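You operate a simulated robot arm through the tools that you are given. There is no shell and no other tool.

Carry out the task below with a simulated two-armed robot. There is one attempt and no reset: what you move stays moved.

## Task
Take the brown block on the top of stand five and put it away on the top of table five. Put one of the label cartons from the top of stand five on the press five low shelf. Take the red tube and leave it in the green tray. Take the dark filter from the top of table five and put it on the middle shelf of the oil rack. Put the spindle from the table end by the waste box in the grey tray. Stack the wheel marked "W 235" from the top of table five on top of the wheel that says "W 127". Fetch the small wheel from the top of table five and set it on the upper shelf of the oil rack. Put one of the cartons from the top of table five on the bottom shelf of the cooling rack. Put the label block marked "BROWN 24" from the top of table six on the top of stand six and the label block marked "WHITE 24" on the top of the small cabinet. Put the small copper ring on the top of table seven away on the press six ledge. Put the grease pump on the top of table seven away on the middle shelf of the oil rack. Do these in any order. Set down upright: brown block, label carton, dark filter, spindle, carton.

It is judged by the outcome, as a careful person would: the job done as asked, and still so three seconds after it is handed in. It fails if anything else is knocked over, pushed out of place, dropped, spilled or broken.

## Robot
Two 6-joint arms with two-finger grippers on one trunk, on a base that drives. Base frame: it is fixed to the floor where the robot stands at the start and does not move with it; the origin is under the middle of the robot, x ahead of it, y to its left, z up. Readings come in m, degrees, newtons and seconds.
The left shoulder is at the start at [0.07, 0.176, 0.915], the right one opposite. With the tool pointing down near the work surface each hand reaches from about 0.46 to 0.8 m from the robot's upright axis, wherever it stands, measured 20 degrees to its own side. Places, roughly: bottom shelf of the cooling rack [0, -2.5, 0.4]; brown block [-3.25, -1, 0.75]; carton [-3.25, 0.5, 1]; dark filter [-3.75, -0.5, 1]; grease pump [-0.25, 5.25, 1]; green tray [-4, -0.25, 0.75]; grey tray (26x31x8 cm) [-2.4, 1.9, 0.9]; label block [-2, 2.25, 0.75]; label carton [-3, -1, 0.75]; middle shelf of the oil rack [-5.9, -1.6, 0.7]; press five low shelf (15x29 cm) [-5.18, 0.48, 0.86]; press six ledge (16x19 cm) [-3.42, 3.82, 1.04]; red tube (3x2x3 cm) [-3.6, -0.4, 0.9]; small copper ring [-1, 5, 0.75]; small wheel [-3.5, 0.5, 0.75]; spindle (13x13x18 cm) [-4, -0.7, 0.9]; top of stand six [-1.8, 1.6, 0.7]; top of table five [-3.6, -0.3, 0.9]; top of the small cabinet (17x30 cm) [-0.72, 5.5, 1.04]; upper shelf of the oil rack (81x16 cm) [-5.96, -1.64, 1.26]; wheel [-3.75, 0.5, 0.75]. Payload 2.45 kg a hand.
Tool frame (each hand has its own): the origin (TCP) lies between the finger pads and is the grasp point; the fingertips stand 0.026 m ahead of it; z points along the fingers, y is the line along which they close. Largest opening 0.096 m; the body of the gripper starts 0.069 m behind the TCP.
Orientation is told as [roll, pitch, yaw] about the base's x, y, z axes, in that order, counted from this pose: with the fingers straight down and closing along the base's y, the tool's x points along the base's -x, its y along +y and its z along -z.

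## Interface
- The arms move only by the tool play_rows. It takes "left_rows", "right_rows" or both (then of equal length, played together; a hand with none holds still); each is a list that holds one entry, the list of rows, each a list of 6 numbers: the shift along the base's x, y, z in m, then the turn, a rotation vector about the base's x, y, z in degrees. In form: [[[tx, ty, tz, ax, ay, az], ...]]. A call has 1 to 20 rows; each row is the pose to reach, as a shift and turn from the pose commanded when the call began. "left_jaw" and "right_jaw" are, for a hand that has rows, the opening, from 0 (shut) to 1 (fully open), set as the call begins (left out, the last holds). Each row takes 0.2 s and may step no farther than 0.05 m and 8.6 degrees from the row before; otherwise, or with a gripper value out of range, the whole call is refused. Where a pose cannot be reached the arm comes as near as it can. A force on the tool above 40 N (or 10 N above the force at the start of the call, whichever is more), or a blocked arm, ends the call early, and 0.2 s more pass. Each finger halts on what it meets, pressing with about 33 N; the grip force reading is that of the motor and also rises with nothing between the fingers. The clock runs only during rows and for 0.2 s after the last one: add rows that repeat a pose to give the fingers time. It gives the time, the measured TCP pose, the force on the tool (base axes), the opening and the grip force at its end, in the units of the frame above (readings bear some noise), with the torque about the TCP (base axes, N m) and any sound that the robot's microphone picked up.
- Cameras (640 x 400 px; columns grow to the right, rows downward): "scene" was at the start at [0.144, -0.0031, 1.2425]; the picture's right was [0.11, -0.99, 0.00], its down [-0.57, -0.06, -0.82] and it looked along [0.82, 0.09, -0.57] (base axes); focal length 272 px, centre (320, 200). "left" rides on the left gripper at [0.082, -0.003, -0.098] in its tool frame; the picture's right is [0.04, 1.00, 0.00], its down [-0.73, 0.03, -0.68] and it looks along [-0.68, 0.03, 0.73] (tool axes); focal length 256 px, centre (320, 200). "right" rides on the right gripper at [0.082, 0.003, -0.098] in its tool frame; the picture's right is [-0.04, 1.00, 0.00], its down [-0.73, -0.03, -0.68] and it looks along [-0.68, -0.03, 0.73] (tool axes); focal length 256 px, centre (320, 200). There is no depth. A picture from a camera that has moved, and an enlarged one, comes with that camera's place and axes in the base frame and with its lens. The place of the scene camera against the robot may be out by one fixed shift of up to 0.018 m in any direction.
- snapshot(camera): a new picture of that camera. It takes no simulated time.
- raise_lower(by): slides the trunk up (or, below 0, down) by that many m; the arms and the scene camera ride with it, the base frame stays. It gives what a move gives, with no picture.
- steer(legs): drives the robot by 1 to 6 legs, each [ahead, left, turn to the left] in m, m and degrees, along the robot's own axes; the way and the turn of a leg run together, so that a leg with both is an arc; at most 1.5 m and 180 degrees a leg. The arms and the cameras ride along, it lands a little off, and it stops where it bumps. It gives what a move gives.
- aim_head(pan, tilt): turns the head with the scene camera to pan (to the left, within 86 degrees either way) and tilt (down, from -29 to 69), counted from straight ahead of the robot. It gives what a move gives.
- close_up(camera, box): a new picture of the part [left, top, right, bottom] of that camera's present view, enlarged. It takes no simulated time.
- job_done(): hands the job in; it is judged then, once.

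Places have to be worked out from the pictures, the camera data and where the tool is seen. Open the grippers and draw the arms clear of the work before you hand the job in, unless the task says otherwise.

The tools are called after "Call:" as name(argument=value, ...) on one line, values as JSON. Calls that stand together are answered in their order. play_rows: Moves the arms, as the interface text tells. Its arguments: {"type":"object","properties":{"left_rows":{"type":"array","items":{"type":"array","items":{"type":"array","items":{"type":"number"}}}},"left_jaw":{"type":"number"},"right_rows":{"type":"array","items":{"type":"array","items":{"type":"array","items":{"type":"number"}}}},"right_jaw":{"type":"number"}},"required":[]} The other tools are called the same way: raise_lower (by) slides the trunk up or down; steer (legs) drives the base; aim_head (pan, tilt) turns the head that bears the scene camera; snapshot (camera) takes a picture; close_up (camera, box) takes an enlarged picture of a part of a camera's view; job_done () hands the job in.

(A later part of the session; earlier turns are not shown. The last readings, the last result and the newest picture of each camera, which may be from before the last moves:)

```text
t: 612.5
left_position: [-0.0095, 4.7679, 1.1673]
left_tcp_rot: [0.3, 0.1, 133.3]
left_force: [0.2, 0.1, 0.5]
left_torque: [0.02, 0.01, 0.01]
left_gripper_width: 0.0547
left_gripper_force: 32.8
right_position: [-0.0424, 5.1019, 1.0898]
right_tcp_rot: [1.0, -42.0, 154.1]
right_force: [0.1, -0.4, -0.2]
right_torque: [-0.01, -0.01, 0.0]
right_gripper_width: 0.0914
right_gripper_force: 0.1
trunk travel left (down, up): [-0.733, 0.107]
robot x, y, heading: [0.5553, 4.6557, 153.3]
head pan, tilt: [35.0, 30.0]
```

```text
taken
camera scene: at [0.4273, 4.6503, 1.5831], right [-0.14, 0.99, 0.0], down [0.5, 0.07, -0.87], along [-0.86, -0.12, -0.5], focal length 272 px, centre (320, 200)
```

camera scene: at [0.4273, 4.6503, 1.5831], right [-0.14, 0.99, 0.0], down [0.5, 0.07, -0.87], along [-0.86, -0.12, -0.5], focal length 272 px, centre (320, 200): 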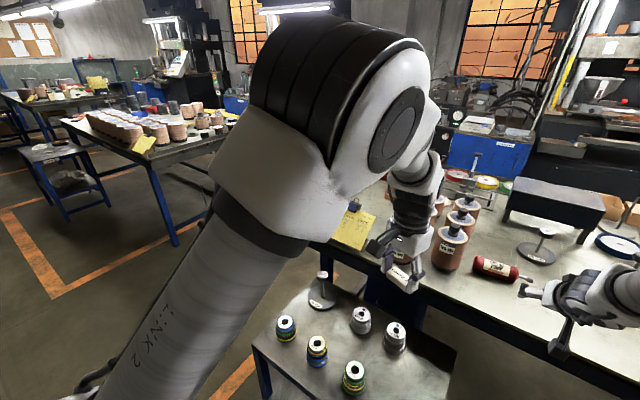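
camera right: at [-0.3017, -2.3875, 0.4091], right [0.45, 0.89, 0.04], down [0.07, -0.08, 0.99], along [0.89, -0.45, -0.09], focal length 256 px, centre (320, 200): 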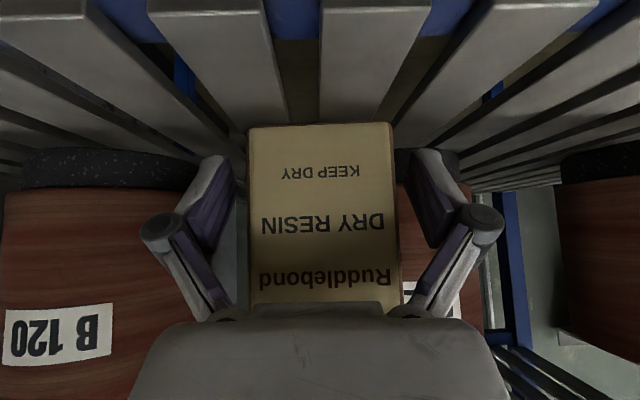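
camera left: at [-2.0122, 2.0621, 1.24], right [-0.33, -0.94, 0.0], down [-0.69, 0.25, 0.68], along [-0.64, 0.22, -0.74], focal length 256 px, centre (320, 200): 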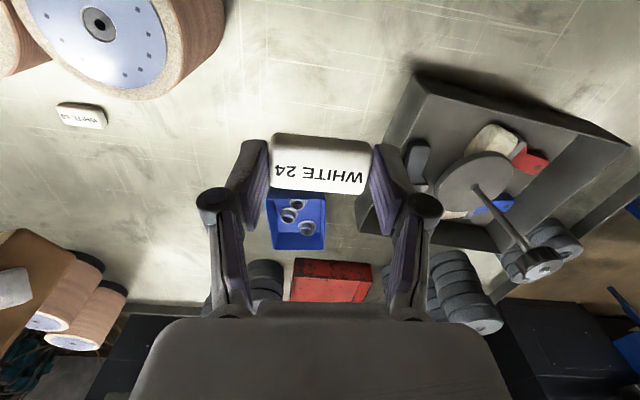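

The grease pump (red cylinder) lies near the front edge, and the dark cabinet on legs is behind it. I straighten the right hand, then move to the right of stand seven and up to the table.

Call:
play_rows(right_rows=[[[0, 0, 0.01, -3.6, -7.2, 0], [0, 0, 0.02, -7.2, -14.4, 0], [0, 0, 0.03, -10.8, -21.6, 0], [0, 0, 0.04, -14.4, -28.8, 0], [0, 0, 0.05, -18.2, -36.4, 0], [0, 0, 0.05, -18.6, -37.8, 0]]])

Call:
steer(legs=[[0, -0.36, 0], [0.6, 0, 0]])

Call:
aim_head(pan=10, tilt=45)

Call:
snapshot(camera="scene")

Call:
snapshot(camera="left")

```text
t: 613.9
left_position: [-0.0085, 4.7674, 1.167]
left_tcp_rot: [0.3, 0.2, 133.4]
left_force: [-0.1, 0.1, 0.2]
left_torque: [-0.02, 0.01, 0.02]
left_gripper_width: 0.0551
left_gripper_force: 32.9
right_position: [-0.0428, 5.1016, 1.1406]
right_tcp_rot: [1.1, 0.2, 154.0]
right_force: [0.1, 0.7, -0.5]
right_torque: [-0.01, 0.0, 0.03]
right_gripper_width: 0.0915
right_gripper_force: 0.1
right hand out of reach, approached as far as the arm can: row 1, 2
trunk travel left (down, up): [-0.733, 0.107]
robot x, y, heading: [0.5569, 4.6543, 153.2]
head pan, tilt: [35.0, 30.0]
```

```text
t: 619.2
left_position: [-0.379, 5.3482, 1.1676]
left_tcp_rot: [0.4, 0.1, 133.6]
left_force: [0.2, -0.7, -0.6]
left_torque: [-0.01, -0.02, 0.02]
left_gripper_width: 0.0549
left_gripper_force: 33.2
right_position: [-0.4127, 5.6838, 1.1408]
right_tcp_rot: [1.2, 0.1, 154.1]
right_force: [-0.3, -0.1, -0.7]
right_torque: [0.01, 0.03, 0.04]
right_gripper_width: 0.091
right_gripper_force: 0.2
trunk travel left (down, up): [-0.733, 0.107]
robot x, y, heading: [0.1854, 5.2357, 153.7]
head pan, tilt: [35.0, 30.0]
```

```text
t: 620.1
left_position: [-0.3789, 5.3495, 1.1675]
left_tcp_rot: [0.3, 0.1, 133.6]
left_force: [-0.4, 0.1, 0.3]
left_torque: [0.0, 0.02, -0.01]
left_gripper_width: 0.0548
left_gripper_force: 33.1
right_position: [-0.4139, 5.6834, 1.1403]
right_tcp_rot: [1.1, 0.1, 154.1]
right_force: [-0.1, -0.5, 0.2]
right_torque: [0.01, -0.01, 0.0]
right_gripper_width: 0.0912
right_gripper_force: 0.0
trunk travel left (down, up): [-0.733, 0.107]
robot x, y, heading: [0.1831, 5.2338, 153.5]
head pan, tilt: [10.0, 45.0]
```

```text
taken
camera scene: at [0.0678, 5.2694, 1.5605], right [0.29, 0.96, 0.0], down [0.68, -0.2, -0.71], along [-0.68, 0.2, -0.71], focal length 272 px, centre (320, 200)
```

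scene: 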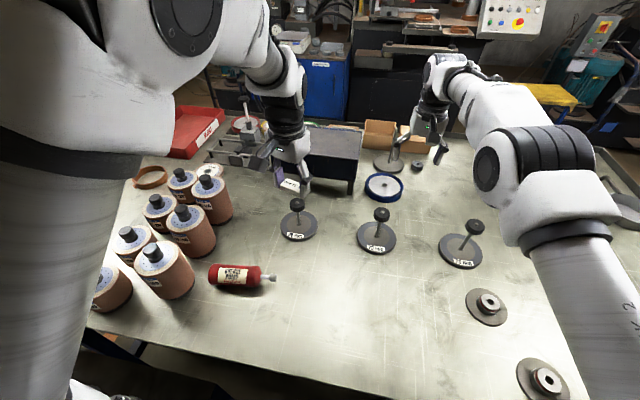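

```text
taken
camera left: at [-0.3226, 5.2936, 1.2652], right [-0.7, -0.72, 0.0], down [-0.53, 0.52, 0.68], along [-0.49, 0.47, -0.74], focal length 256 px, centre (320, 200)
```

left: 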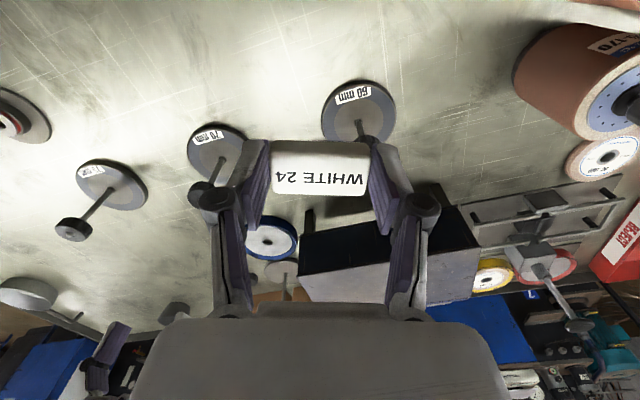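

The cabinet's front part of the top is at about (-0.675,5.515). I move in 9 cm and turn right 20° to bring the left shoulder forward.

Call:
steer(legs=[[0.085, 0, 0], [0, 0, -20]])

Call:
raise_lower(by=0.1)

Call:
aim_head(pan=25, tilt=40)

Call:
snapshot(camera="scene")

Call:
snapshot(camera="left")

```text
t: 622.2
left_position: [-0.3818, 5.5742, 1.1677]
left_tcp_rot: [0.2, 0.1, 113.3]
left_force: [0.3, 0.3, 0.4]
left_torque: [0.01, -0.03, -0.01]
left_gripper_width: 0.0548
left_gripper_force: 33.2
right_position: [-0.2991, 5.8987, 1.1413]
right_tcp_rot: [1.1, 0.1, 133.9]
right_force: [-0.4, -0.1, 0.4]
right_torque: [0.05, 0.0, 0.0]
right_gripper_width: 0.0911
right_gripper_force: 0.1
trunk travel left (down, up): [-0.733, 0.107]
robot x, y, heading: [0.1097, 5.2751, 133.1]
head pan, tilt: [10.0, 45.0]
```

```text
t: 623.6
left_position: [-0.3829, 5.5766, 1.2671]
left_tcp_rot: [0.1, 0.2, 113.3]
left_force: [-0.6, 0.3, -0.2]
left_torque: [-0.02, 0.0, -0.01]
left_gripper_width: 0.0546
left_gripper_force: 32.6
right_position: [-0.3001, 5.9001, 1.2401]
right_tcp_rot: [1.0, 0.2, 133.7]
right_force: [0.2, 1.3, -0.7]
right_torque: [0.02, -0.03, -0.01]
right_gripper_width: 0.091
right_gripper_force: 0.1
trunk travel left (down, up): [-0.833, 0.007]
robot x, y, heading: [0.1067, 5.2764, 133.4]
head pan, tilt: [10.0, 45.0]
```

```text
t: 624.3
left_position: [-0.3829, 5.5759, 1.2671]
left_tcp_rot: [0.2, 0.3, 113.3]
left_force: [0.6, 0.1, -0.5]
left_torque: [-0.02, -0.01, -0.01]
left_gripper_width: 0.0548
left_gripper_force: 32.4
right_position: [-0.2991, 5.9016, 1.2399]
right_tcp_rot: [1.0, 0.2, 133.9]
right_force: [0.1, -0.5, 0.2]
right_torque: [-0.01, 0.0, 0.0]
right_gripper_width: 0.0916
right_gripper_force: 0.1
trunk travel left (down, up): [-0.833, 0.007]
robot x, y, heading: [0.109, 5.2767, 132.9]
head pan, tilt: [25.0, 40.0]
```

```text
taken
camera scene: at [0.0009, 5.3307, 1.6676], right [0.37, 0.93, 0.0], down [0.6, -0.24, -0.77], along [-0.71, 0.29, -0.64], focal length 272 px, centre (320, 200)
```

scene: 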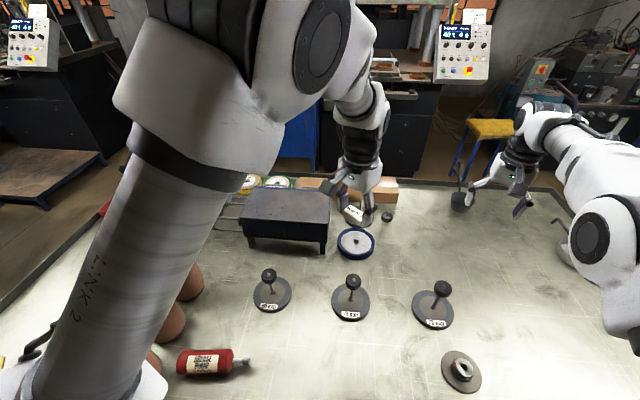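

```text
taken
camera left: at [-0.3482, 5.5034, 1.3651], right [-0.9, -0.43, 0.0], down [-0.32, 0.66, 0.68], along [-0.3, 0.61, -0.74], focal length 256 px, centre (320, 200)
```

left: 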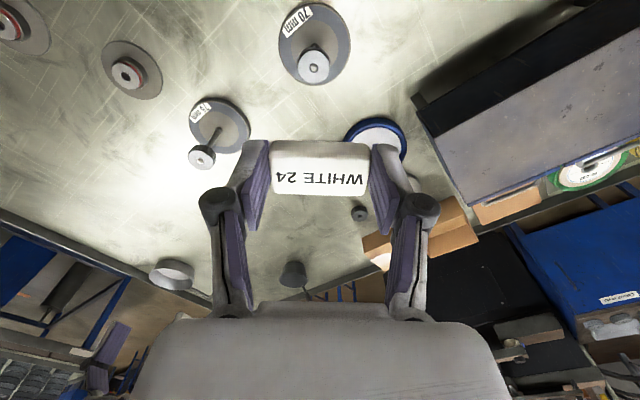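

Cabinet top corners measured; its centre is (-0.70,5.50). Move WHITE 24 over it and lower.

Call:
play_rows(left_rows=[[[-0.044, -0.012, 0, 0, 0, 3], [-0.088, -0.024, 0, 0, 0, 6], [-0.132, -0.036, 0, 0, 0, 9], [-0.176, -0.048, 0, 0, 0, 12], [-0.22, -0.06, -0.01, 0, 0, 15], [-0.264, -0.072, -0.02, 0, 0, 18], [-0.307, -0.083, -0.03, 0, 0, 20], [-0.307, -0.083, -0.07, 0, 0, 20], [-0.307, -0.083, -0.11, 0, 0, 20], [-0.307, -0.083, -0.15, 0, 0, 20], [-0.307, -0.083, -0.15, 0, 0, 20]]])

Call:
snapshot(camera="left")

Call:
snapshot(camera="scene")

```text
t: 626.7
left_position: [-0.6904, 5.4921, 1.116]
left_tcp_rot: [0.3, 0.1, 133.2]
left_force: [0.0, 0.6, -0.1]
left_torque: [-0.03, -0.01, -0.01]
left_gripper_width: 0.0548
left_gripper_force: 32.8
right_position: [-0.3, 5.9003, 1.2402]
right_tcp_rot: [1.1, 0.1, 133.9]
right_force: [0.0, 0.4, -0.9]
right_torque: [0.02, -0.03, 0.0]
right_gripper_width: 0.091
right_gripper_force: 0.1
trunk travel left (down, up): [-0.833, 0.007]
robot x, y, heading: [0.108, 5.2751, 133.2]
head pan, tilt: [25.0, 40.0]
```

```text
taken
camera left: at [-0.6327, 5.4359, 1.2146], right [-0.7, -0.71, 0.0], down [-0.52, 0.52, 0.68], along [-0.49, 0.47, -0.74], focal length 256 px, centre (320, 200)
```

left: 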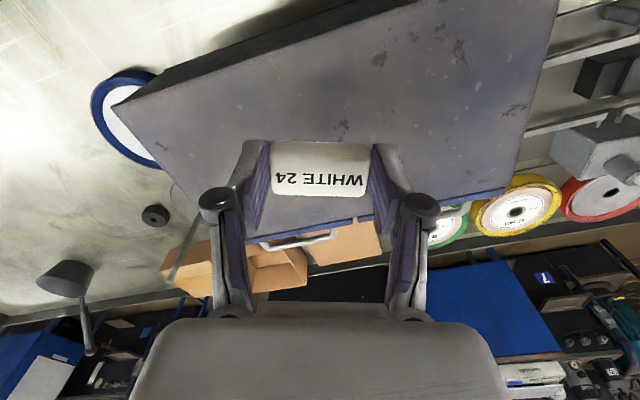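

```text
taken
camera scene: at [0.0014, 5.3304, 1.6677], right [0.37, 0.93, 0.0], down [0.6, -0.24, -0.77], along [-0.71, 0.29, -0.64], focal length 272 px, centre (320, 200)
```

scene: 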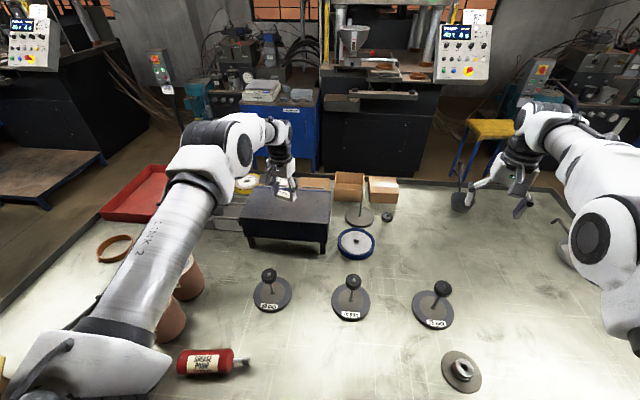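

The drop point is well inside the cabinet top. Lower to contact.

Call:
play_rows(left_rows=[[[0, 0, -0.02, 0, 0, 0], [0, 0, -0.032, 0, 0, 0], [0, 0, -0.037, 0, 0, 0], [0, 0, -0.041, 0, 0, 0], [0, 0, -0.041, 0, 0, 0]]])

Call:
play_rows(left_rows=[[[0, 0, -0.004, 0, 0, 0], [0, 0, -0.008, 0, 0, 0], [0, 0, -0.01, 0, 0, 0], [0, 0, -0.01, 0, 0, 0]]])

```text
t: 627.9
left_position: [-0.6898, 5.4929, 1.0751]
left_tcp_rot: [0.2, 0.3, 133.4]
left_force: [1.2, 0.1, 0.1]
left_torque: [0.0, 0.0, -0.01]
left_gripper_width: 0.0549
left_gripper_force: 32.5
right_position: [-0.299, 5.9011, 1.2401]
right_tcp_rot: [1.0, 0.2, 133.9]
right_force: [-0.9, 0.3, 0.1]
right_torque: [-0.04, -0.01, 0.01]
right_gripper_width: 0.0913
right_gripper_force: 0.1
trunk travel left (down, up): [-0.833, 0.007]
robot x, y, heading: [0.1071, 5.275, 133.1]
head pan, tilt: [25.0, 40.0]
```

```text
t: 628.9
left_position: [-0.6903, 5.4922, 1.0664]
left_tcp_rot: [0.2, 0.2, 133.3]
left_force: [-0.1, -0.1, -0.7]
left_torque: [-0.02, 0.0, 0.03]
left_gripper_width: 0.0548
left_gripper_force: 33.0
right_position: [-0.3007, 5.9009, 1.2406]
right_tcp_rot: [1.0, 0.2, 134.0]
right_force: [1.3, 0.3, 0.6]
right_torque: [-0.02, -0.01, 0.03]
right_gripper_width: 0.0909
right_gripper_force: 0.1
trunk travel left (down, up): [-0.833, 0.007]
robot x, y, heading: [0.109, 5.2744, 133.1]
head pan, tilt: [25.0, 40.0]
```

Call:
play_rows(left_rows=[[[0, 0, -0.004, 0, 0, 0], [0, 0, -0.008, 0, 0, 0], [0, 0, -0.01, 0, 0, 0], [0, 0, -0.01, 0, 0, 0]]])

```text
t: 629.9
left_position: [-0.6881, 5.4926, 1.0605]
left_tcp_rot: [0.4, -0.3, 133.3]
left_force: [-9.9, 0.3, 27.1]
left_torque: [0.1, 0.39, 0.03]
left_gripper_width: 0.0551
left_gripper_force: 32.7
right_position: [-0.2974, 5.9003, 1.2419]
right_tcp_rot: [1.2, 0.0, 133.9]
right_force: [0.4, -0.4, -0.4]
right_torque: [0.01, -0.01, 0.0]
right_gripper_width: 0.0913
right_gripper_force: 0.0
trunk travel left (down, up): [-0.833, 0.007]
robot x, y, heading: [0.1099, 5.276, 133.2]
head pan, tilt: [25.0, 40.0]
```

Contact. Ease off, release, lift and come back.

Call:
play_rows(left_rows=[[[0, 0, 0.004, 0, 0, 0], [0, 0, 0.005, 0, 0, 0]]])

Call:
play_rows(left_rows=[[[0, 0, 0, 0, 0, 0], [0, 0, 0, 0, 0, 0], [0, 0, 0.03, 0, 0, 0], [0, 0, 0.07, 0, 0, 0], [0, 0, 0.11, 0, 0, 0], [0.03, 0, 0.14, 0, 0, 0], [0.07, 0, 0.16, 0, 0, 0], [0.11, 0, 0.16, 0, 0, 0]]], left_jaw=0.95)

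Call:
snapshot(camera="left")

Call:
snapshot(camera="scene")

```text
t: 630.5
left_position: [-0.6878, 5.4926, 1.0623]
left_tcp_rot: [0.1, 0.4, 133.4]
left_force: [-2.4, -0.1, 11.2]
left_torque: [0.1, 0.31, -0.02]
left_gripper_width: 0.0549
left_gripper_force: 33.2
right_position: [-0.2977, 5.9001, 1.2403]
right_tcp_rot: [1.2, 0.1, 133.9]
right_force: [0.1, 0.6, 0.1]
right_torque: [0.0, -0.04, 0.0]
right_gripper_width: 0.0909
right_gripper_force: 0.1
trunk travel left (down, up): [-0.833, 0.007]
robot x, y, heading: [0.1069, 5.2718, 132.8]
head pan, tilt: [25.0, 40.0]
```

```text
t: 632.3
left_position: [-0.577, 5.4927, 1.2253]
left_tcp_rot: [0.3, 0.1, 133.3]
left_force: [-0.1, 0.3, 0.0]
left_torque: [-0.06, 0.03, 0.0]
left_gripper_width: 0.0909
left_gripper_force: 0.0
right_position: [-0.298, 5.9001, 1.2407]
right_tcp_rot: [1.2, 0.2, 133.8]
right_force: [0.8, -0.3, -0.7]
right_torque: [-0.02, -0.01, -0.04]
right_gripper_width: 0.0914
right_gripper_force: 0.0
trunk travel left (down, up): [-0.833, 0.007]
robot x, y, heading: [0.1113, 5.2726, 133.2]
head pan, tilt: [25.0, 40.0]
```

```text
taken
camera left: at [-0.5192, 5.4358, 1.3223], right [-0.7, -0.71, 0.01], down [-0.52, 0.52, 0.68], along [-0.49, 0.47, -0.74], focal length 256 px, centre (320, 200)
```

left: 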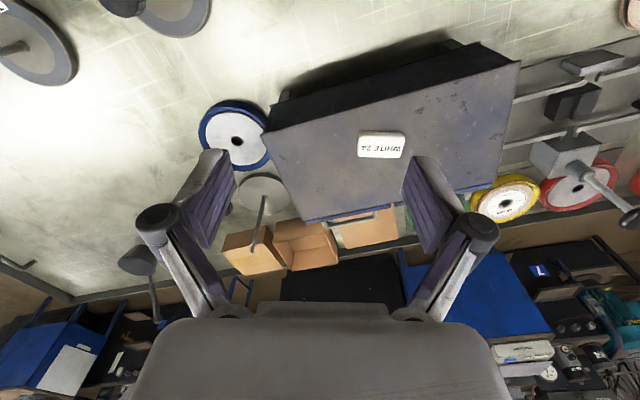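

```text
taken
camera scene: at [0.003, 5.3306, 1.6678], right [0.37, 0.93, 0.0], down [0.6, -0.24, -0.77], along [-0.71, 0.29, -0.64], focal length 272 px, centre (320, 200)
```

scene: 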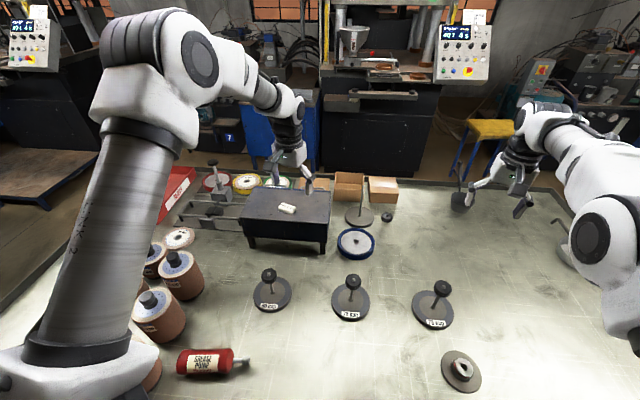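

WHITE 24 is on the cabinet. Next the grease pump with the left hand: turn left and back off a bit so it's at a comfortable distance.

Call:
steer(legs=[[0, 0, 35], [-0.135, 0.035, 0]])

Call:
aim_head(pan=15, tilt=50)

Call:
snapshot(camera="scene")

Call:
snapshot(camera="left")

```text
t: 635.3
left_position: [-0.4557, 4.9939, 1.2212]
left_tcp_rot: [0.3, 0.2, 168.5]
left_force: [0.3, 0.3, -0.4]
left_torque: [-0.05, -0.01, -0.01]
left_gripper_width: 0.0911
left_gripper_force: 0.1
right_position: [-0.4632, 5.4892, 1.2385]
right_tcp_rot: [1.1, 0.3, 169.1]
right_force: [0.6, -0.5, 0.0]
right_torque: [0.0, -0.02, -0.02]
right_gripper_width: 0.091
right_gripper_force: 0.0
trunk travel left (down, up): [-0.833, 0.007]
robot x, y, heading: [0.2329, 5.2121, 168.1]
head pan, tilt: [25.0, 40.0]
```

```text
t: 636.1
left_position: [-0.454, 4.9937, 1.2232]
left_tcp_rot: [0.1, 0.1, 168.4]
left_force: [0.2, 0.4, 0.4]
left_torque: [0.01, -0.02, 0.01]
left_gripper_width: 0.0915
left_gripper_force: 0.0
right_position: [-0.46, 5.4883, 1.2405]
right_tcp_rot: [1.2, 0.2, 169.2]
right_force: [-0.3, -0.8, 0.5]
right_torque: [0.04, 0.0, 0.02]
right_gripper_width: 0.0916
right_gripper_force: 0.1
trunk travel left (down, up): [-0.833, 0.007]
robot x, y, heading: [0.2341, 5.2138, 168.4]
head pan, tilt: [15.0, 50.0]
```

```text
taken
camera scene: at [0.1138, 5.2051, 1.6536], right [-0.06, 1.0, 0.0], down [0.76, 0.04, -0.64], along [-0.64, -0.04, -0.77], focal length 272 px, centre (320, 200)
```

scene: 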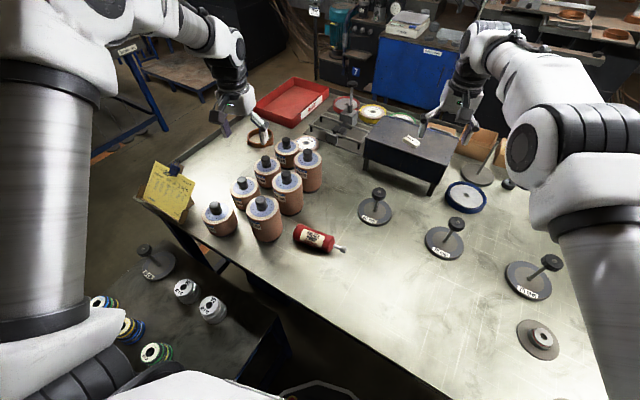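

```text
taken
camera left: at [-0.3735, 4.9817, 1.3216], right [-0.16, -0.99, 0.0], down [-0.73, 0.12, 0.68], along [-0.67, 0.1, -0.74], focal length 256 px, centre (320, 200)
```

left: 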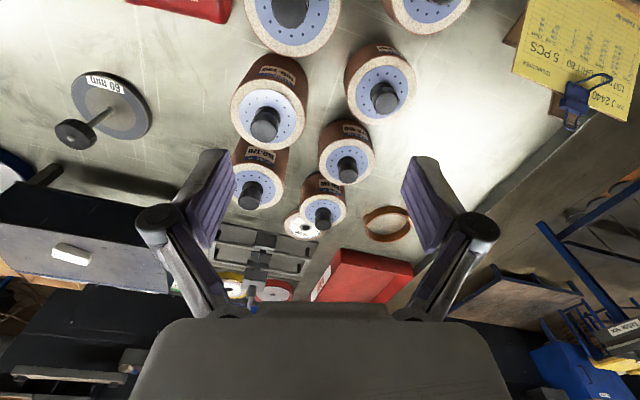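

Copper ring refined to (-0.896,4.884). Zoom in on the pump.

Call:
close_up(camera="scene", box=[240, 190, 380, 280])

```text
4.44 times, centred on (310, 235) of scene
camera zoom: at [0.1138, 5.2051, 1.6536], right [-0.06, 1.0, 0.0], down [0.76, 0.04, -0.64], along [-0.64, -0.04, -0.77], focal length 1207 px, centre (364, 44)
```

zoom: 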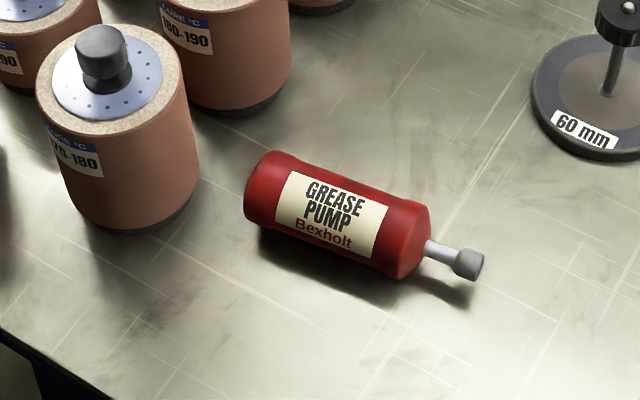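

Pump axis at ~71°, centre (-0.362,5.156). I move the left hand over it, turning +82° to close across the body.

Call:
play_rows(left_rows=[[[0.012, 0.02, 0, 0, 0, 7.5], [0.024, 0.04, 0, 0, 0, 15], [0.036, 0.06, 0, 0, 0, 22.5], [0.048, 0.08, 0, 0, 0, 30], [0.06, 0.1, 0, 0, 0, 37.5], [0.072, 0.12, 0, 0, 0, 45], [0.084, 0.14, 0, 0, 0, 52.5], [0.092, 0.162, 0, 0, 0, 60], [0.092, 0.162, 0, 0, 0, 67.5], [0.092, 0.162, 0, 0, 0, 75], [0.092, 0.162, -0.02, 0, 0, 82.5], [0.092, 0.162, -0.06, 0, 0, 82.5], [0.092, 0.162, -0.1, 0, 0, 82.5], [0.092, 0.162, -0.14, 0, 0, 82.5], [0.092, 0.162, -0.18, 0, 0, 82.5], [0.092, 0.162, -0.18, 0, 0, 82.5]]])

Call:
snapshot(camera="left")

Call:
snapshot(camera="scene")

```text
t: 639.5
left_position: [-0.3622, 5.1547, 1.0408]
left_tcp_rot: [0.3, 0.0, -108.8]
left_force: [0.6, 0.2, 0.1]
left_torque: [-0.04, -0.02, -0.04]
left_gripper_width: 0.091
left_gripper_force: 0.0
right_position: [-0.4613, 5.4883, 1.2396]
right_tcp_rot: [1.1, 0.2, 169.1]
right_force: [1.4, 0.3, 0.3]
right_torque: [0.01, 0.05, 0.02]
right_gripper_width: 0.0912
right_gripper_force: 0.0
trunk travel left (down, up): [-0.833, 0.007]
robot x, y, heading: [0.2336, 5.2129, 168.2]
head pan, tilt: [15.0, 50.0]
```

```text
taken
camera left: at [-0.3405, 5.2339, 1.1392], right [0.96, -0.29, 0.0], down [-0.21, -0.7, 0.68], along [-0.19, -0.65, -0.74], focal length 256 px, centre (320, 200)
```

left: 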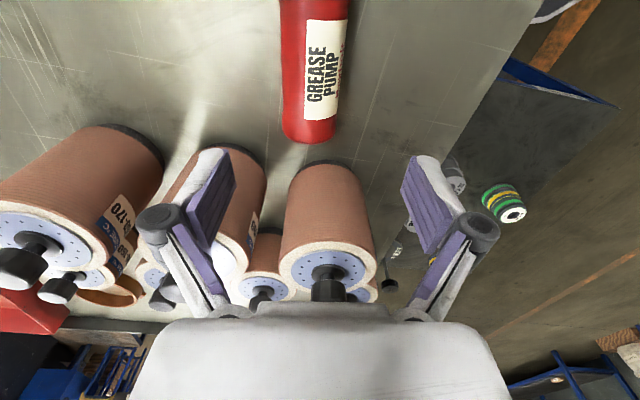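

```text
taken
camera scene: at [0.114, 5.2053, 1.6536], right [-0.06, 1.0, 0.0], down [0.76, 0.04, -0.64], along [-0.64, -0.04, -0.77], focal length 272 px, centre (320, 200)
```

scene: 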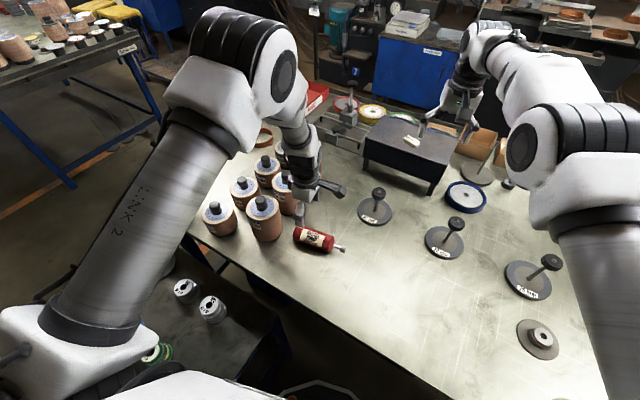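

Pump axis centre is at (-0.370,5.155); rolls are 8+ cm away. Descend and grip the body.

Call:
play_rows(left_rows=[[[-0.008, 0, -0.04, 0, 0, 0], [-0.008, 0, -0.08, 0, 0, 0], [-0.008, 0, -0.12, 0, 0, 0], [-0.008, 0, -0.147, 0, 0, 0], [-0.008, 0, -0.147, 0, 0, 0]]])

Call:
snapshot(camera="left")

Call:
play_rows(left_rows=[[[0, 0, 0, 0, 0, 0], [0, 0, 0, 0, 0, 0], [0, 0, 0, 0, 0, 0], [0, 0, 0, 0, 0, 0]]], left_jaw=0.3)

Call:
snapshot(camera="left")

```text
t: 640.7
left_position: [-0.3686, 5.1562, 0.8959]
left_tcp_rot: [0.3, 0.0, -108.9]
left_force: [0.7, 0.5, 0.1]
left_torque: [0.02, 0.01, -0.02]
left_gripper_width: 0.0912
left_gripper_force: 0.1
right_position: [-0.4605, 5.4887, 1.2392]
right_tcp_rot: [1.1, 0.1, 169.0]
right_force: [-0.6, 1.0, -0.3]
right_torque: [0.01, 0.0, 0.0]
right_gripper_width: 0.0908
right_gripper_force: 0.1
trunk travel left (down, up): [-0.833, 0.007]
robot x, y, heading: [0.2364, 5.2139, 168.4]
head pan, tilt: [15.0, 50.0]
```

```text
taken
camera left: at [-0.3474, 5.234, 0.9942], right [0.96, -0.29, 0.0], down [-0.21, -0.7, 0.68], along [-0.19, -0.65, -0.74], focal length 256 px, centre (320, 200)
```

left: 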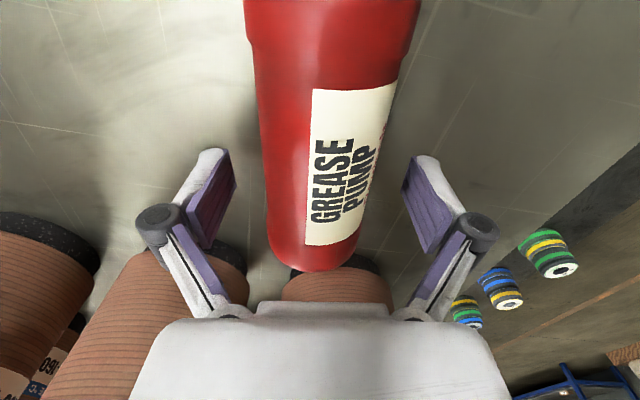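

```text
t: 641.7
left_position: [-0.369, 5.1561, 0.898]
left_tcp_rot: [0.2, 0.1, -109.0]
left_force: [-2.2, -0.4, 9.7]
left_torque: [0.01, 0.07, -0.23]
left_gripper_width: 0.0554
left_gripper_force: 33.3
right_position: [-0.4588, 5.4887, 1.2407]
right_tcp_rot: [1.1, 0.1, 169.0]
right_force: [0.0, -0.8, 0.2]
right_torque: [0.02, 0.02, -0.02]
right_gripper_width: 0.0909
right_gripper_force: 0.1
trunk travel left (down, up): [-0.833, 0.007]
robot x, y, heading: [0.232, 5.2132, 168.1]
head pan, tilt: [15.0, 50.0]
```

```text
taken
camera left: at [-0.3473, 5.2342, 0.9952], right [0.96, -0.29, 0.0], down [-0.21, -0.7, 0.68], along [-0.19, -0.65, -0.74], focal length 256 px, centre (320, 200)
```

left: 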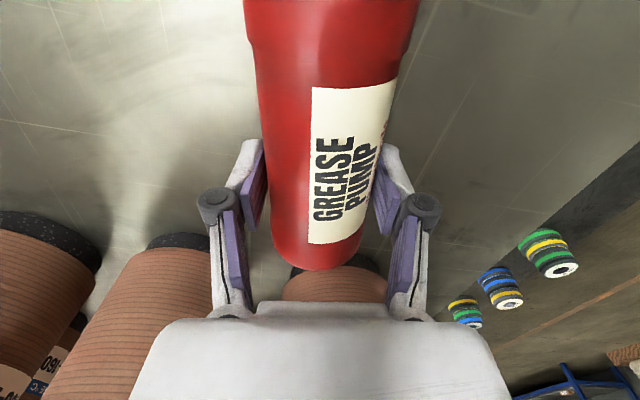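

Pump gripped across its body (5.5 cm). Lift.

Call:
play_rows(left_rows=[[[0, 0, 0.01, 0, 0, 0], [0, 0, 0.05, 0, 0, 0], [0, 0, 0.09, 0, 0, 0], [0, 0, 0.13, 0, 0, 0], [0, 0, 0.17, 0, 0, 0], [0.01, 0.01, 0.21, 0, 0, 0], [0.03, 0.02, 0.25, 0, 0, 0], [0.03, 0.02, 0.29, 0, 0, 0]]])

Call:
snapshot(camera="left")

Call:
snapshot(camera="scene")

```text
t: 643.5
left_position: [-0.3405, 5.173, 1.1888]
left_tcp_rot: [0.2, 0.3, -109.0]
left_force: [-0.2, -0.3, -3.7]
left_torque: [-0.08, 0.05, -0.05]
left_gripper_width: 0.055
left_gripper_force: 32.9
right_position: [-0.4604, 5.4876, 1.2406]
right_tcp_rot: [1.1, 0.1, 169.1]
right_force: [-0.1, -0.3, 0.1]
right_torque: [0.02, 0.02, -0.03]
right_gripper_width: 0.0912
right_gripper_force: 0.0
trunk travel left (down, up): [-0.833, 0.007]
robot x, y, heading: [0.2358, 5.2133, 168.2]
head pan, tilt: [15.0, 50.0]
```

```text
taken
camera left: at [-0.3177, 5.2518, 1.2863], right [0.96, -0.29, 0.01], down [-0.21, -0.7, 0.68], along [-0.19, -0.65, -0.74], focal length 256 px, centre (320, 200)
```

left: 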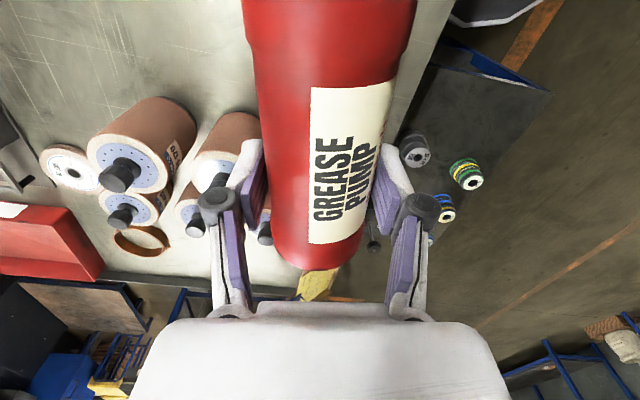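

```text
taken
camera scene: at [0.1143, 5.2044, 1.6535], right [-0.06, 1.0, 0.0], down [0.76, 0.04, -0.64], along [-0.64, -0.04, -0.77], focal length 272 px, centre (320, 200)
```

scene: 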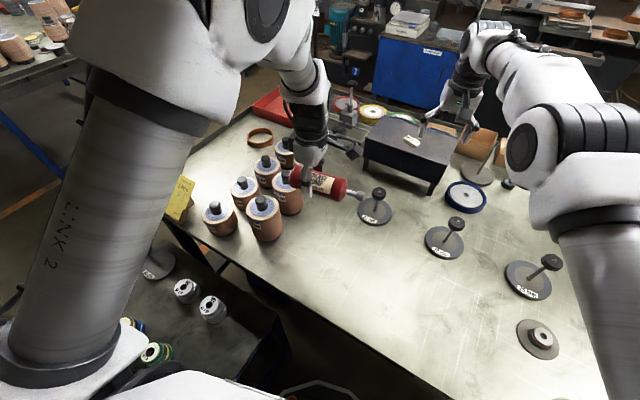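

Pump held. The ring near table seven's left end is best reached from that end. I back out, go left along the front, and into the gap between tables six and seven.

Call:
steer(legs=[[-0.532, 0.137, 0], [0.213, 0.812, 0], [0.213, 0.812, 0]])

Call:
aim_head(pan=-10, tilt=35)

Call:
snapshot(camera="scene")

```text
t: 654.7
left_position: [-0.5886, 3.4327, 1.1874]
left_tcp_rot: [0.3, 0.0, -109.1]
left_force: [0.2, 0.1, -4.6]
left_torque: [-0.06, 0.07, 0.01]
left_gripper_width: 0.0553
left_gripper_force: 33.1
right_position: [-0.707, 3.7475, 1.2391]
right_tcp_rot: [1.1, 0.2, 169.0]
right_force: [0.0, -0.5, 0.3]
right_torque: [-0.02, 0.0, -0.01]
right_gripper_width: 0.0911
right_gripper_force: 0.1
trunk travel left (down, up): [-0.833, 0.007]
robot x, y, heading: [-0.0133, 3.4696, 168.1]
head pan, tilt: [15.0, 50.0]
```

```text
t: 655.6
left_position: [-0.5886, 3.4313, 1.1876]
left_tcp_rot: [0.3, 0.1, -109.0]
left_force: [0.1, 0.0, -4.0]
left_torque: [-0.08, 0.06, -0.02]
left_gripper_width: 0.0555
left_gripper_force: 33.0
right_position: [-0.7082, 3.7464, 1.2391]
right_tcp_rot: [1.1, 0.3, 169.0]
right_force: [-0.6, -0.4, 0.2]
right_torque: [-0.01, -0.03, -0.01]
right_gripper_width: 0.0912
right_gripper_force: 0.0
trunk travel left (down, up): [-0.833, 0.007]
robot x, y, heading: [-0.0161, 3.4683, 168.3]
head pan, tilt: [-10.0, 35.0]
```

```text
taken
camera scene: at [-0.1398, 3.4983, 1.6751], right [0.37, 0.93, 0.0], down [0.53, -0.21, -0.82], along [-0.76, 0.3, -0.57], focal length 272 px, centre (320, 200)
```

scene: 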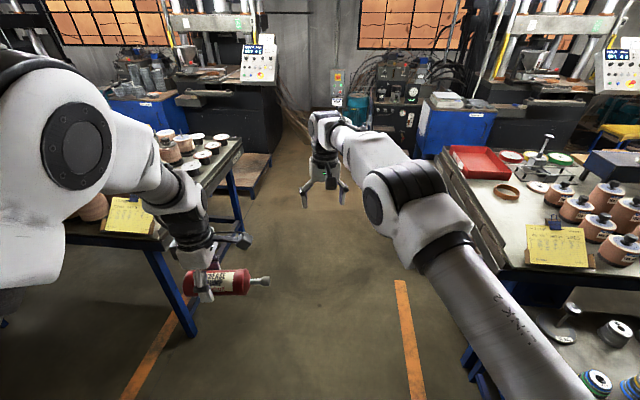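

The gap is wide. I drive to the left end of table seven and turn to face it.

Call:
steer(legs=[[0.72, -0.317, 0], [0.715, -0.317, 0], [0, 0, -105.5]])

Call:
aim_head(pan=-10, tilt=45)

Call:
snapshot(camera="scene")

Call:
snapshot(camera="right")

```text
t: 668.1
left_position: [-1.1309, 4.9567, 1.1872]
left_tcp_rot: [0.2, 0.3, 142.9]
left_force: [-0.5, -0.8, -4.1]
left_torque: [0.04, 0.07, 0.01]
left_gripper_width: 0.0555
left_gripper_force: 32.8
right_position: [-0.7935, 4.973, 1.239]
right_tcp_rot: [1.1, 0.3, 60.8]
right_force: [-0.2, 0.0, 0.4]
right_torque: [-0.01, 0.03, 0.01]
right_gripper_width: 0.0915
right_gripper_force: 0.0
trunk travel left (down, up): [-0.833, 0.007]
robot x, y, heading: [-1.2738, 4.399, 60.3]
head pan, tilt: [-10.0, 35.0]
```

```text
t: 668.9
left_position: [-1.1299, 4.9555, 1.1874]
left_tcp_rot: [0.3, 0.1, 142.9]
left_force: [-0.3, -0.4, -4.4]
left_torque: [0.05, 0.07, 0.01]
left_gripper_width: 0.0556
left_gripper_force: 33.1
right_position: [-0.7935, 4.9731, 1.2384]
right_tcp_rot: [1.1, 0.2, 60.9]
right_force: [0.1, -0.4, 0.6]
right_torque: [-0.01, -0.01, -0.01]
right_gripper_width: 0.0914
right_gripper_force: 0.0
trunk travel left (down, up): [-0.833, 0.007]
robot x, y, heading: [-1.2691, 4.3986, 60.3]
head pan, tilt: [-10.0, 45.0]
```

```text
taken
camera scene: at [-1.1897, 4.4929, 1.6604], right [0.77, -0.64, 0.0], down [-0.45, -0.54, -0.71], along [0.45, 0.54, -0.71], focal length 272 px, centre (320, 200)
```

scene: 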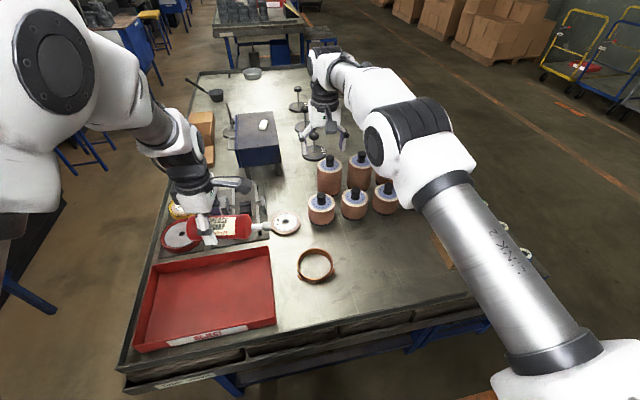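

```text
taken
camera right: at [-0.8336, 4.9021, 1.3388], right [-0.85, 0.52, 0.02], down [0.39, 0.62, 0.68], along [0.34, 0.58, -0.74], focal length 256 px, centre (320, 200)
```

right: 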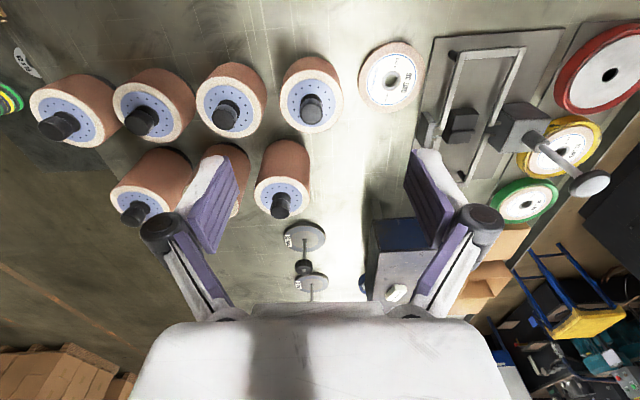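

Ring at about (-0.895,4.878). Zoom in to see its size.

Call:
close_up(camera="scene", box=[270, 230, 360, 300])

```text
5.71 times, centred on (315, 265) of scene
camera zoom: at [-1.1897, 4.4929, 1.6604], right [0.77, -0.64, 0.0], down [-0.45, -0.54, -0.71], along [0.45, 0.54, -0.71], focal length 1552 px, centre (349, -171)
```

zoom: 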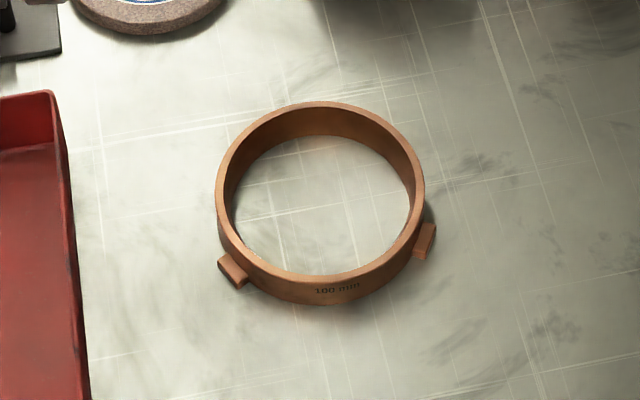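

The ring is 12 cm across with a thin band, so I'll pinch its right side: one finger inside, one outside. I bring the right hand above that point.

Call:
play_rows(right_rows=[[[-0.013, -0.03, 0, 0, 0, 0], [-0.026, -0.06, 0, 0, 0, 0], [-0.039, -0.09, 0, 0, 0, 0], [-0.0525, -0.123, 0, 0, 0, 0], [-0.0525, -0.123, -0.04, 0, 0, 0], [-0.0525, -0.123, -0.08, 0, 0, 0], [-0.0525, -0.123, -0.12, 0, 0, 0], [-0.0525, -0.123, -0.16, 0, 0, 0], [-0.0525, -0.123, -0.16, 0, 0, 0]]], right_jaw=0.6)

Call:
snapshot(camera="right")

Call:
snapshot(camera="scene")

```text
t: 670.9
left_position: [-1.1302, 4.9568, 1.1867]
left_tcp_rot: [0.3, 0.1, 142.9]
left_force: [0.0, -0.4, -5.3]
left_torque: [0.04, 0.02, 0.0]
left_gripper_width: 0.0554
left_gripper_force: 33.2
right_position: [-0.8451, 4.8485, 1.0785]
right_tcp_rot: [1.0, 0.2, 60.9]
right_force: [-0.4, -0.4, 0.6]
right_torque: [0.02, -0.02, 0.0]
right_gripper_width: 0.0574
right_gripper_force: 0.0
trunk travel left (down, up): [-0.833, 0.007]
robot x, y, heading: [-1.2753, 4.399, 60.0]
head pan, tilt: [-10.0, 45.0]
```

```text
taken
camera right: at [-0.8843, 4.7785, 1.1784], right [-0.85, 0.52, 0.02], down [0.4, 0.62, 0.68], along [0.34, 0.58, -0.74], focal length 256 px, centre (320, 200)
```

right: 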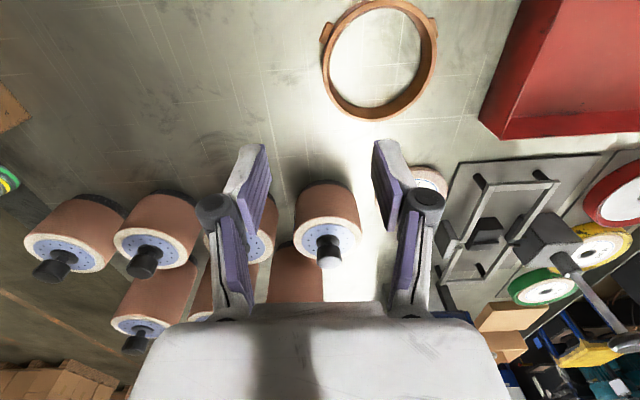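

```text
taken
camera scene: at [-1.1895, 4.4934, 1.6603], right [0.77, -0.64, 0.0], down [-0.45, -0.54, -0.71], along [0.45, 0.54, -0.71], focal length 272 px, centre (320, 200)
```

scene: 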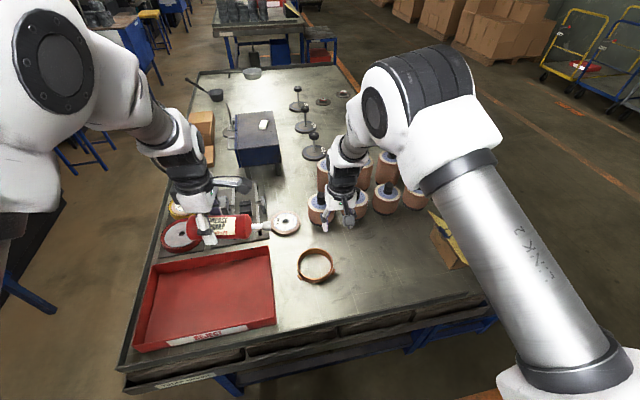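

Band's right side located at (-0.8535,4.854). Descend with the fingers straddling it and pinch.

Call:
play_rows(right_rows=[[[-0.0084, 0.0056, -0.04, 0, 0, 0], [-0.0084, 0.0056, -0.08, 0, 0, 0], [-0.0084, 0.0056, -0.12, 0, 0, 0], [-0.0084, 0.0056, -0.14, 0, 0, 0], [-0.0084, 0.0056, -0.14, 0, 0, 0]]])

Call:
snapshot(camera="right")

```text
t: 672.0
left_position: [-1.1309, 4.9581, 1.1884]
left_tcp_rot: [0.3, 0.0, 142.9]
left_force: [0.1, -0.1, -4.8]
left_torque: [0.08, 0.08, 0.01]
left_gripper_width: 0.0555
left_gripper_force: 33.2
right_position: [-0.8541, 4.8547, 0.9383]
right_tcp_rot: [1.1, 0.1, 60.9]
right_force: [0.4, 0.1, -0.6]
right_torque: [0.03, 0.0, 0.0]
right_gripper_width: 0.0575
right_gripper_force: 0.0
trunk travel left (down, up): [-0.833, 0.007]
robot x, y, heading: [-1.2718, 4.4009, 60.1]
head pan, tilt: [-10.0, 45.0]
```

```text
taken
camera right: at [-0.8936, 4.7848, 1.0373], right [-0.85, 0.52, 0.02], down [0.39, 0.62, 0.68], along [0.34, 0.58, -0.74], focal length 256 px, centre (320, 200)
```

right: 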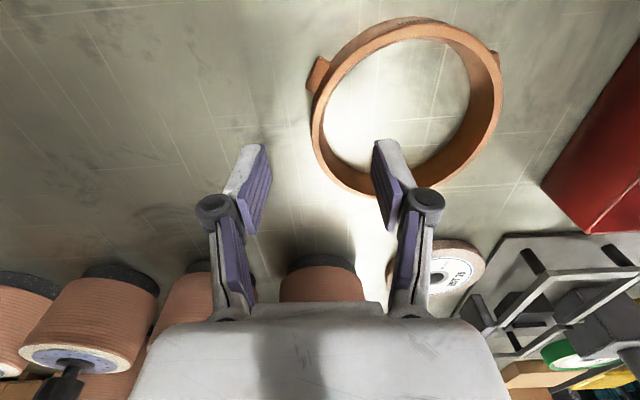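

Fingers straddle the band well. Final descent and pinch.

Call:
play_rows(right_rows=[[[-0.004, -0.006, -0.025, 0, 0, 0], [-0.004, -0.006, -0.045, 0, 0, 0], [-0.004, -0.006, -0.048, 0, 0, 0]]])

Call:
play_rows(right_rows=[[[0, 0, 0, 0, 0, 0], [0, 0, 0, 0, 0, 0], [0, 0, 0, 0, 0, 0], [0, 0, 0, 0, 0, 0]]], right_jaw=0.0)

Call:
snapshot(camera="right")

```text
t: 672.9
left_position: [-1.1308, 4.9572, 1.188]
left_tcp_rot: [0.3, 0.1, 142.9]
left_force: [0.6, -0.7, -3.9]
left_torque: [0.08, 0.08, 0.01]
left_gripper_width: 0.0554
left_gripper_force: 33.1
right_position: [-0.8588, 4.8491, 0.8905]
right_tcp_rot: [1.0, 0.2, 60.9]
right_force: [-0.6, 0.5, 0.1]
right_torque: [0.0, -0.04, 0.01]
right_gripper_width: 0.0576
right_gripper_force: 0.1
trunk travel left (down, up): [-0.833, 0.007]
robot x, y, heading: [-1.2716, 4.4, 60.6]
head pan, tilt: [-10.0, 45.0]
```

```text
t: 673.9
left_position: [-1.1294, 4.9569, 1.1879]
left_tcp_rot: [0.4, 0.1, 142.8]
left_force: [-0.1, -0.4, -4.8]
left_torque: [0.02, 0.04, 0.0]
left_gripper_width: 0.0555
left_gripper_force: 32.8
right_position: [-0.8595, 4.8492, 0.8899]
right_tcp_rot: [1.0, 0.1, 61.0]
right_force: [1.0, 1.4, 3.4]
right_torque: [0.13, -0.2, 0.07]
right_gripper_width: 0.0082
right_gripper_force: 32.5
trunk travel left (down, up): [-0.833, 0.007]
robot x, y, heading: [-1.2749, 4.3998, 60.2]
head pan, tilt: [-10.0, 45.0]
```

```text
taken
camera right: at [-0.898, 4.7785, 0.9896], right [-0.85, 0.52, 0.02], down [0.39, 0.62, 0.68], along [0.34, 0.58, -0.74], focal length 256 px, centre (320, 200)
```

right: 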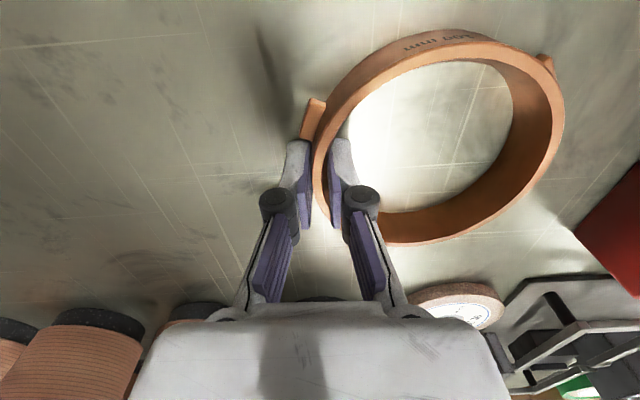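

Pinched on the band (8 mm). Lift gently and check it doesn't sag.

Call:
play_rows(right_rows=[[[0, 0, 0.01, 0, 0, 0], [0, 0, 0.03, 0, 0, 0], [0, 0, 0.06, 0, 0, 0], [0, 0, 0.1, 0, 0, 0], [0, 0, 0.14, 0, 0, 0], [0, 0, 0.18, 0, 0, 0], [0, 0, 0.22, 0, 0, 0], [0, 0, 0.26, 0, 0, 0], [0, 0, 0.3, 0, 0, 0]]])

Call:
snapshot(camera="right")

Call:
snapshot(camera="scene")

```text
t: 675.9
left_position: [-1.1308, 4.956, 1.1876]
left_tcp_rot: [0.3, 0.1, 142.8]
left_force: [-0.2, -1.4, -4.5]
left_torque: [0.1, 0.08, 0.0]
left_gripper_width: 0.0556
left_gripper_force: 32.9
right_position: [-0.8576, 4.8482, 1.1945]
right_tcp_rot: [1.1, 0.2, 60.9]
right_force: [-0.3, -0.1, -6.8]
right_torque: [-0.2, -0.32, 0.0]
right_gripper_width: 0.0081
right_gripper_force: 34.0
trunk travel left (down, up): [-0.833, 0.007]
robot x, y, heading: [-1.2711, 4.4004, 60.2]
head pan, tilt: [-10.0, 45.0]
```

```text
taken
camera right: at [-0.8972, 4.7775, 1.2933], right [-0.85, 0.52, 0.02], down [0.4, 0.62, 0.68], along [0.34, 0.58, -0.74], focal length 256 px, centre (320, 200)
```

right: 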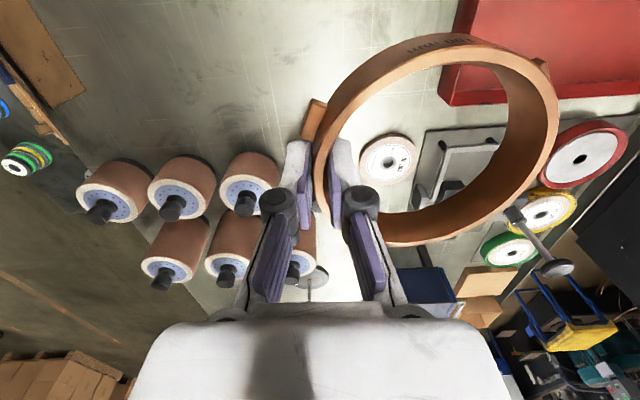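

```text
taken
camera scene: at [-1.1901, 4.4921, 1.6604], right [0.77, -0.64, 0.0], down [-0.45, -0.54, -0.71], along [0.45, 0.54, -0.71], focal length 272 px, centre (320, 200)
```

scene: 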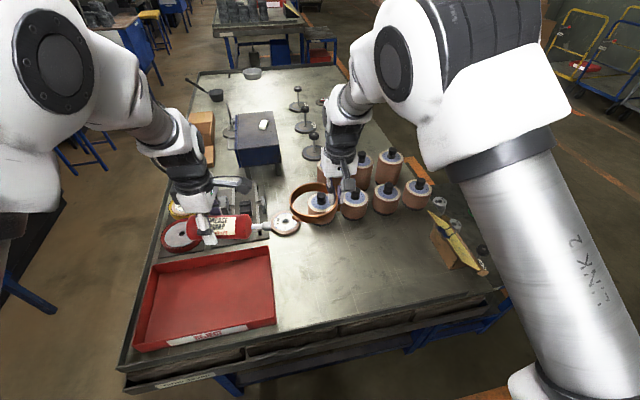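

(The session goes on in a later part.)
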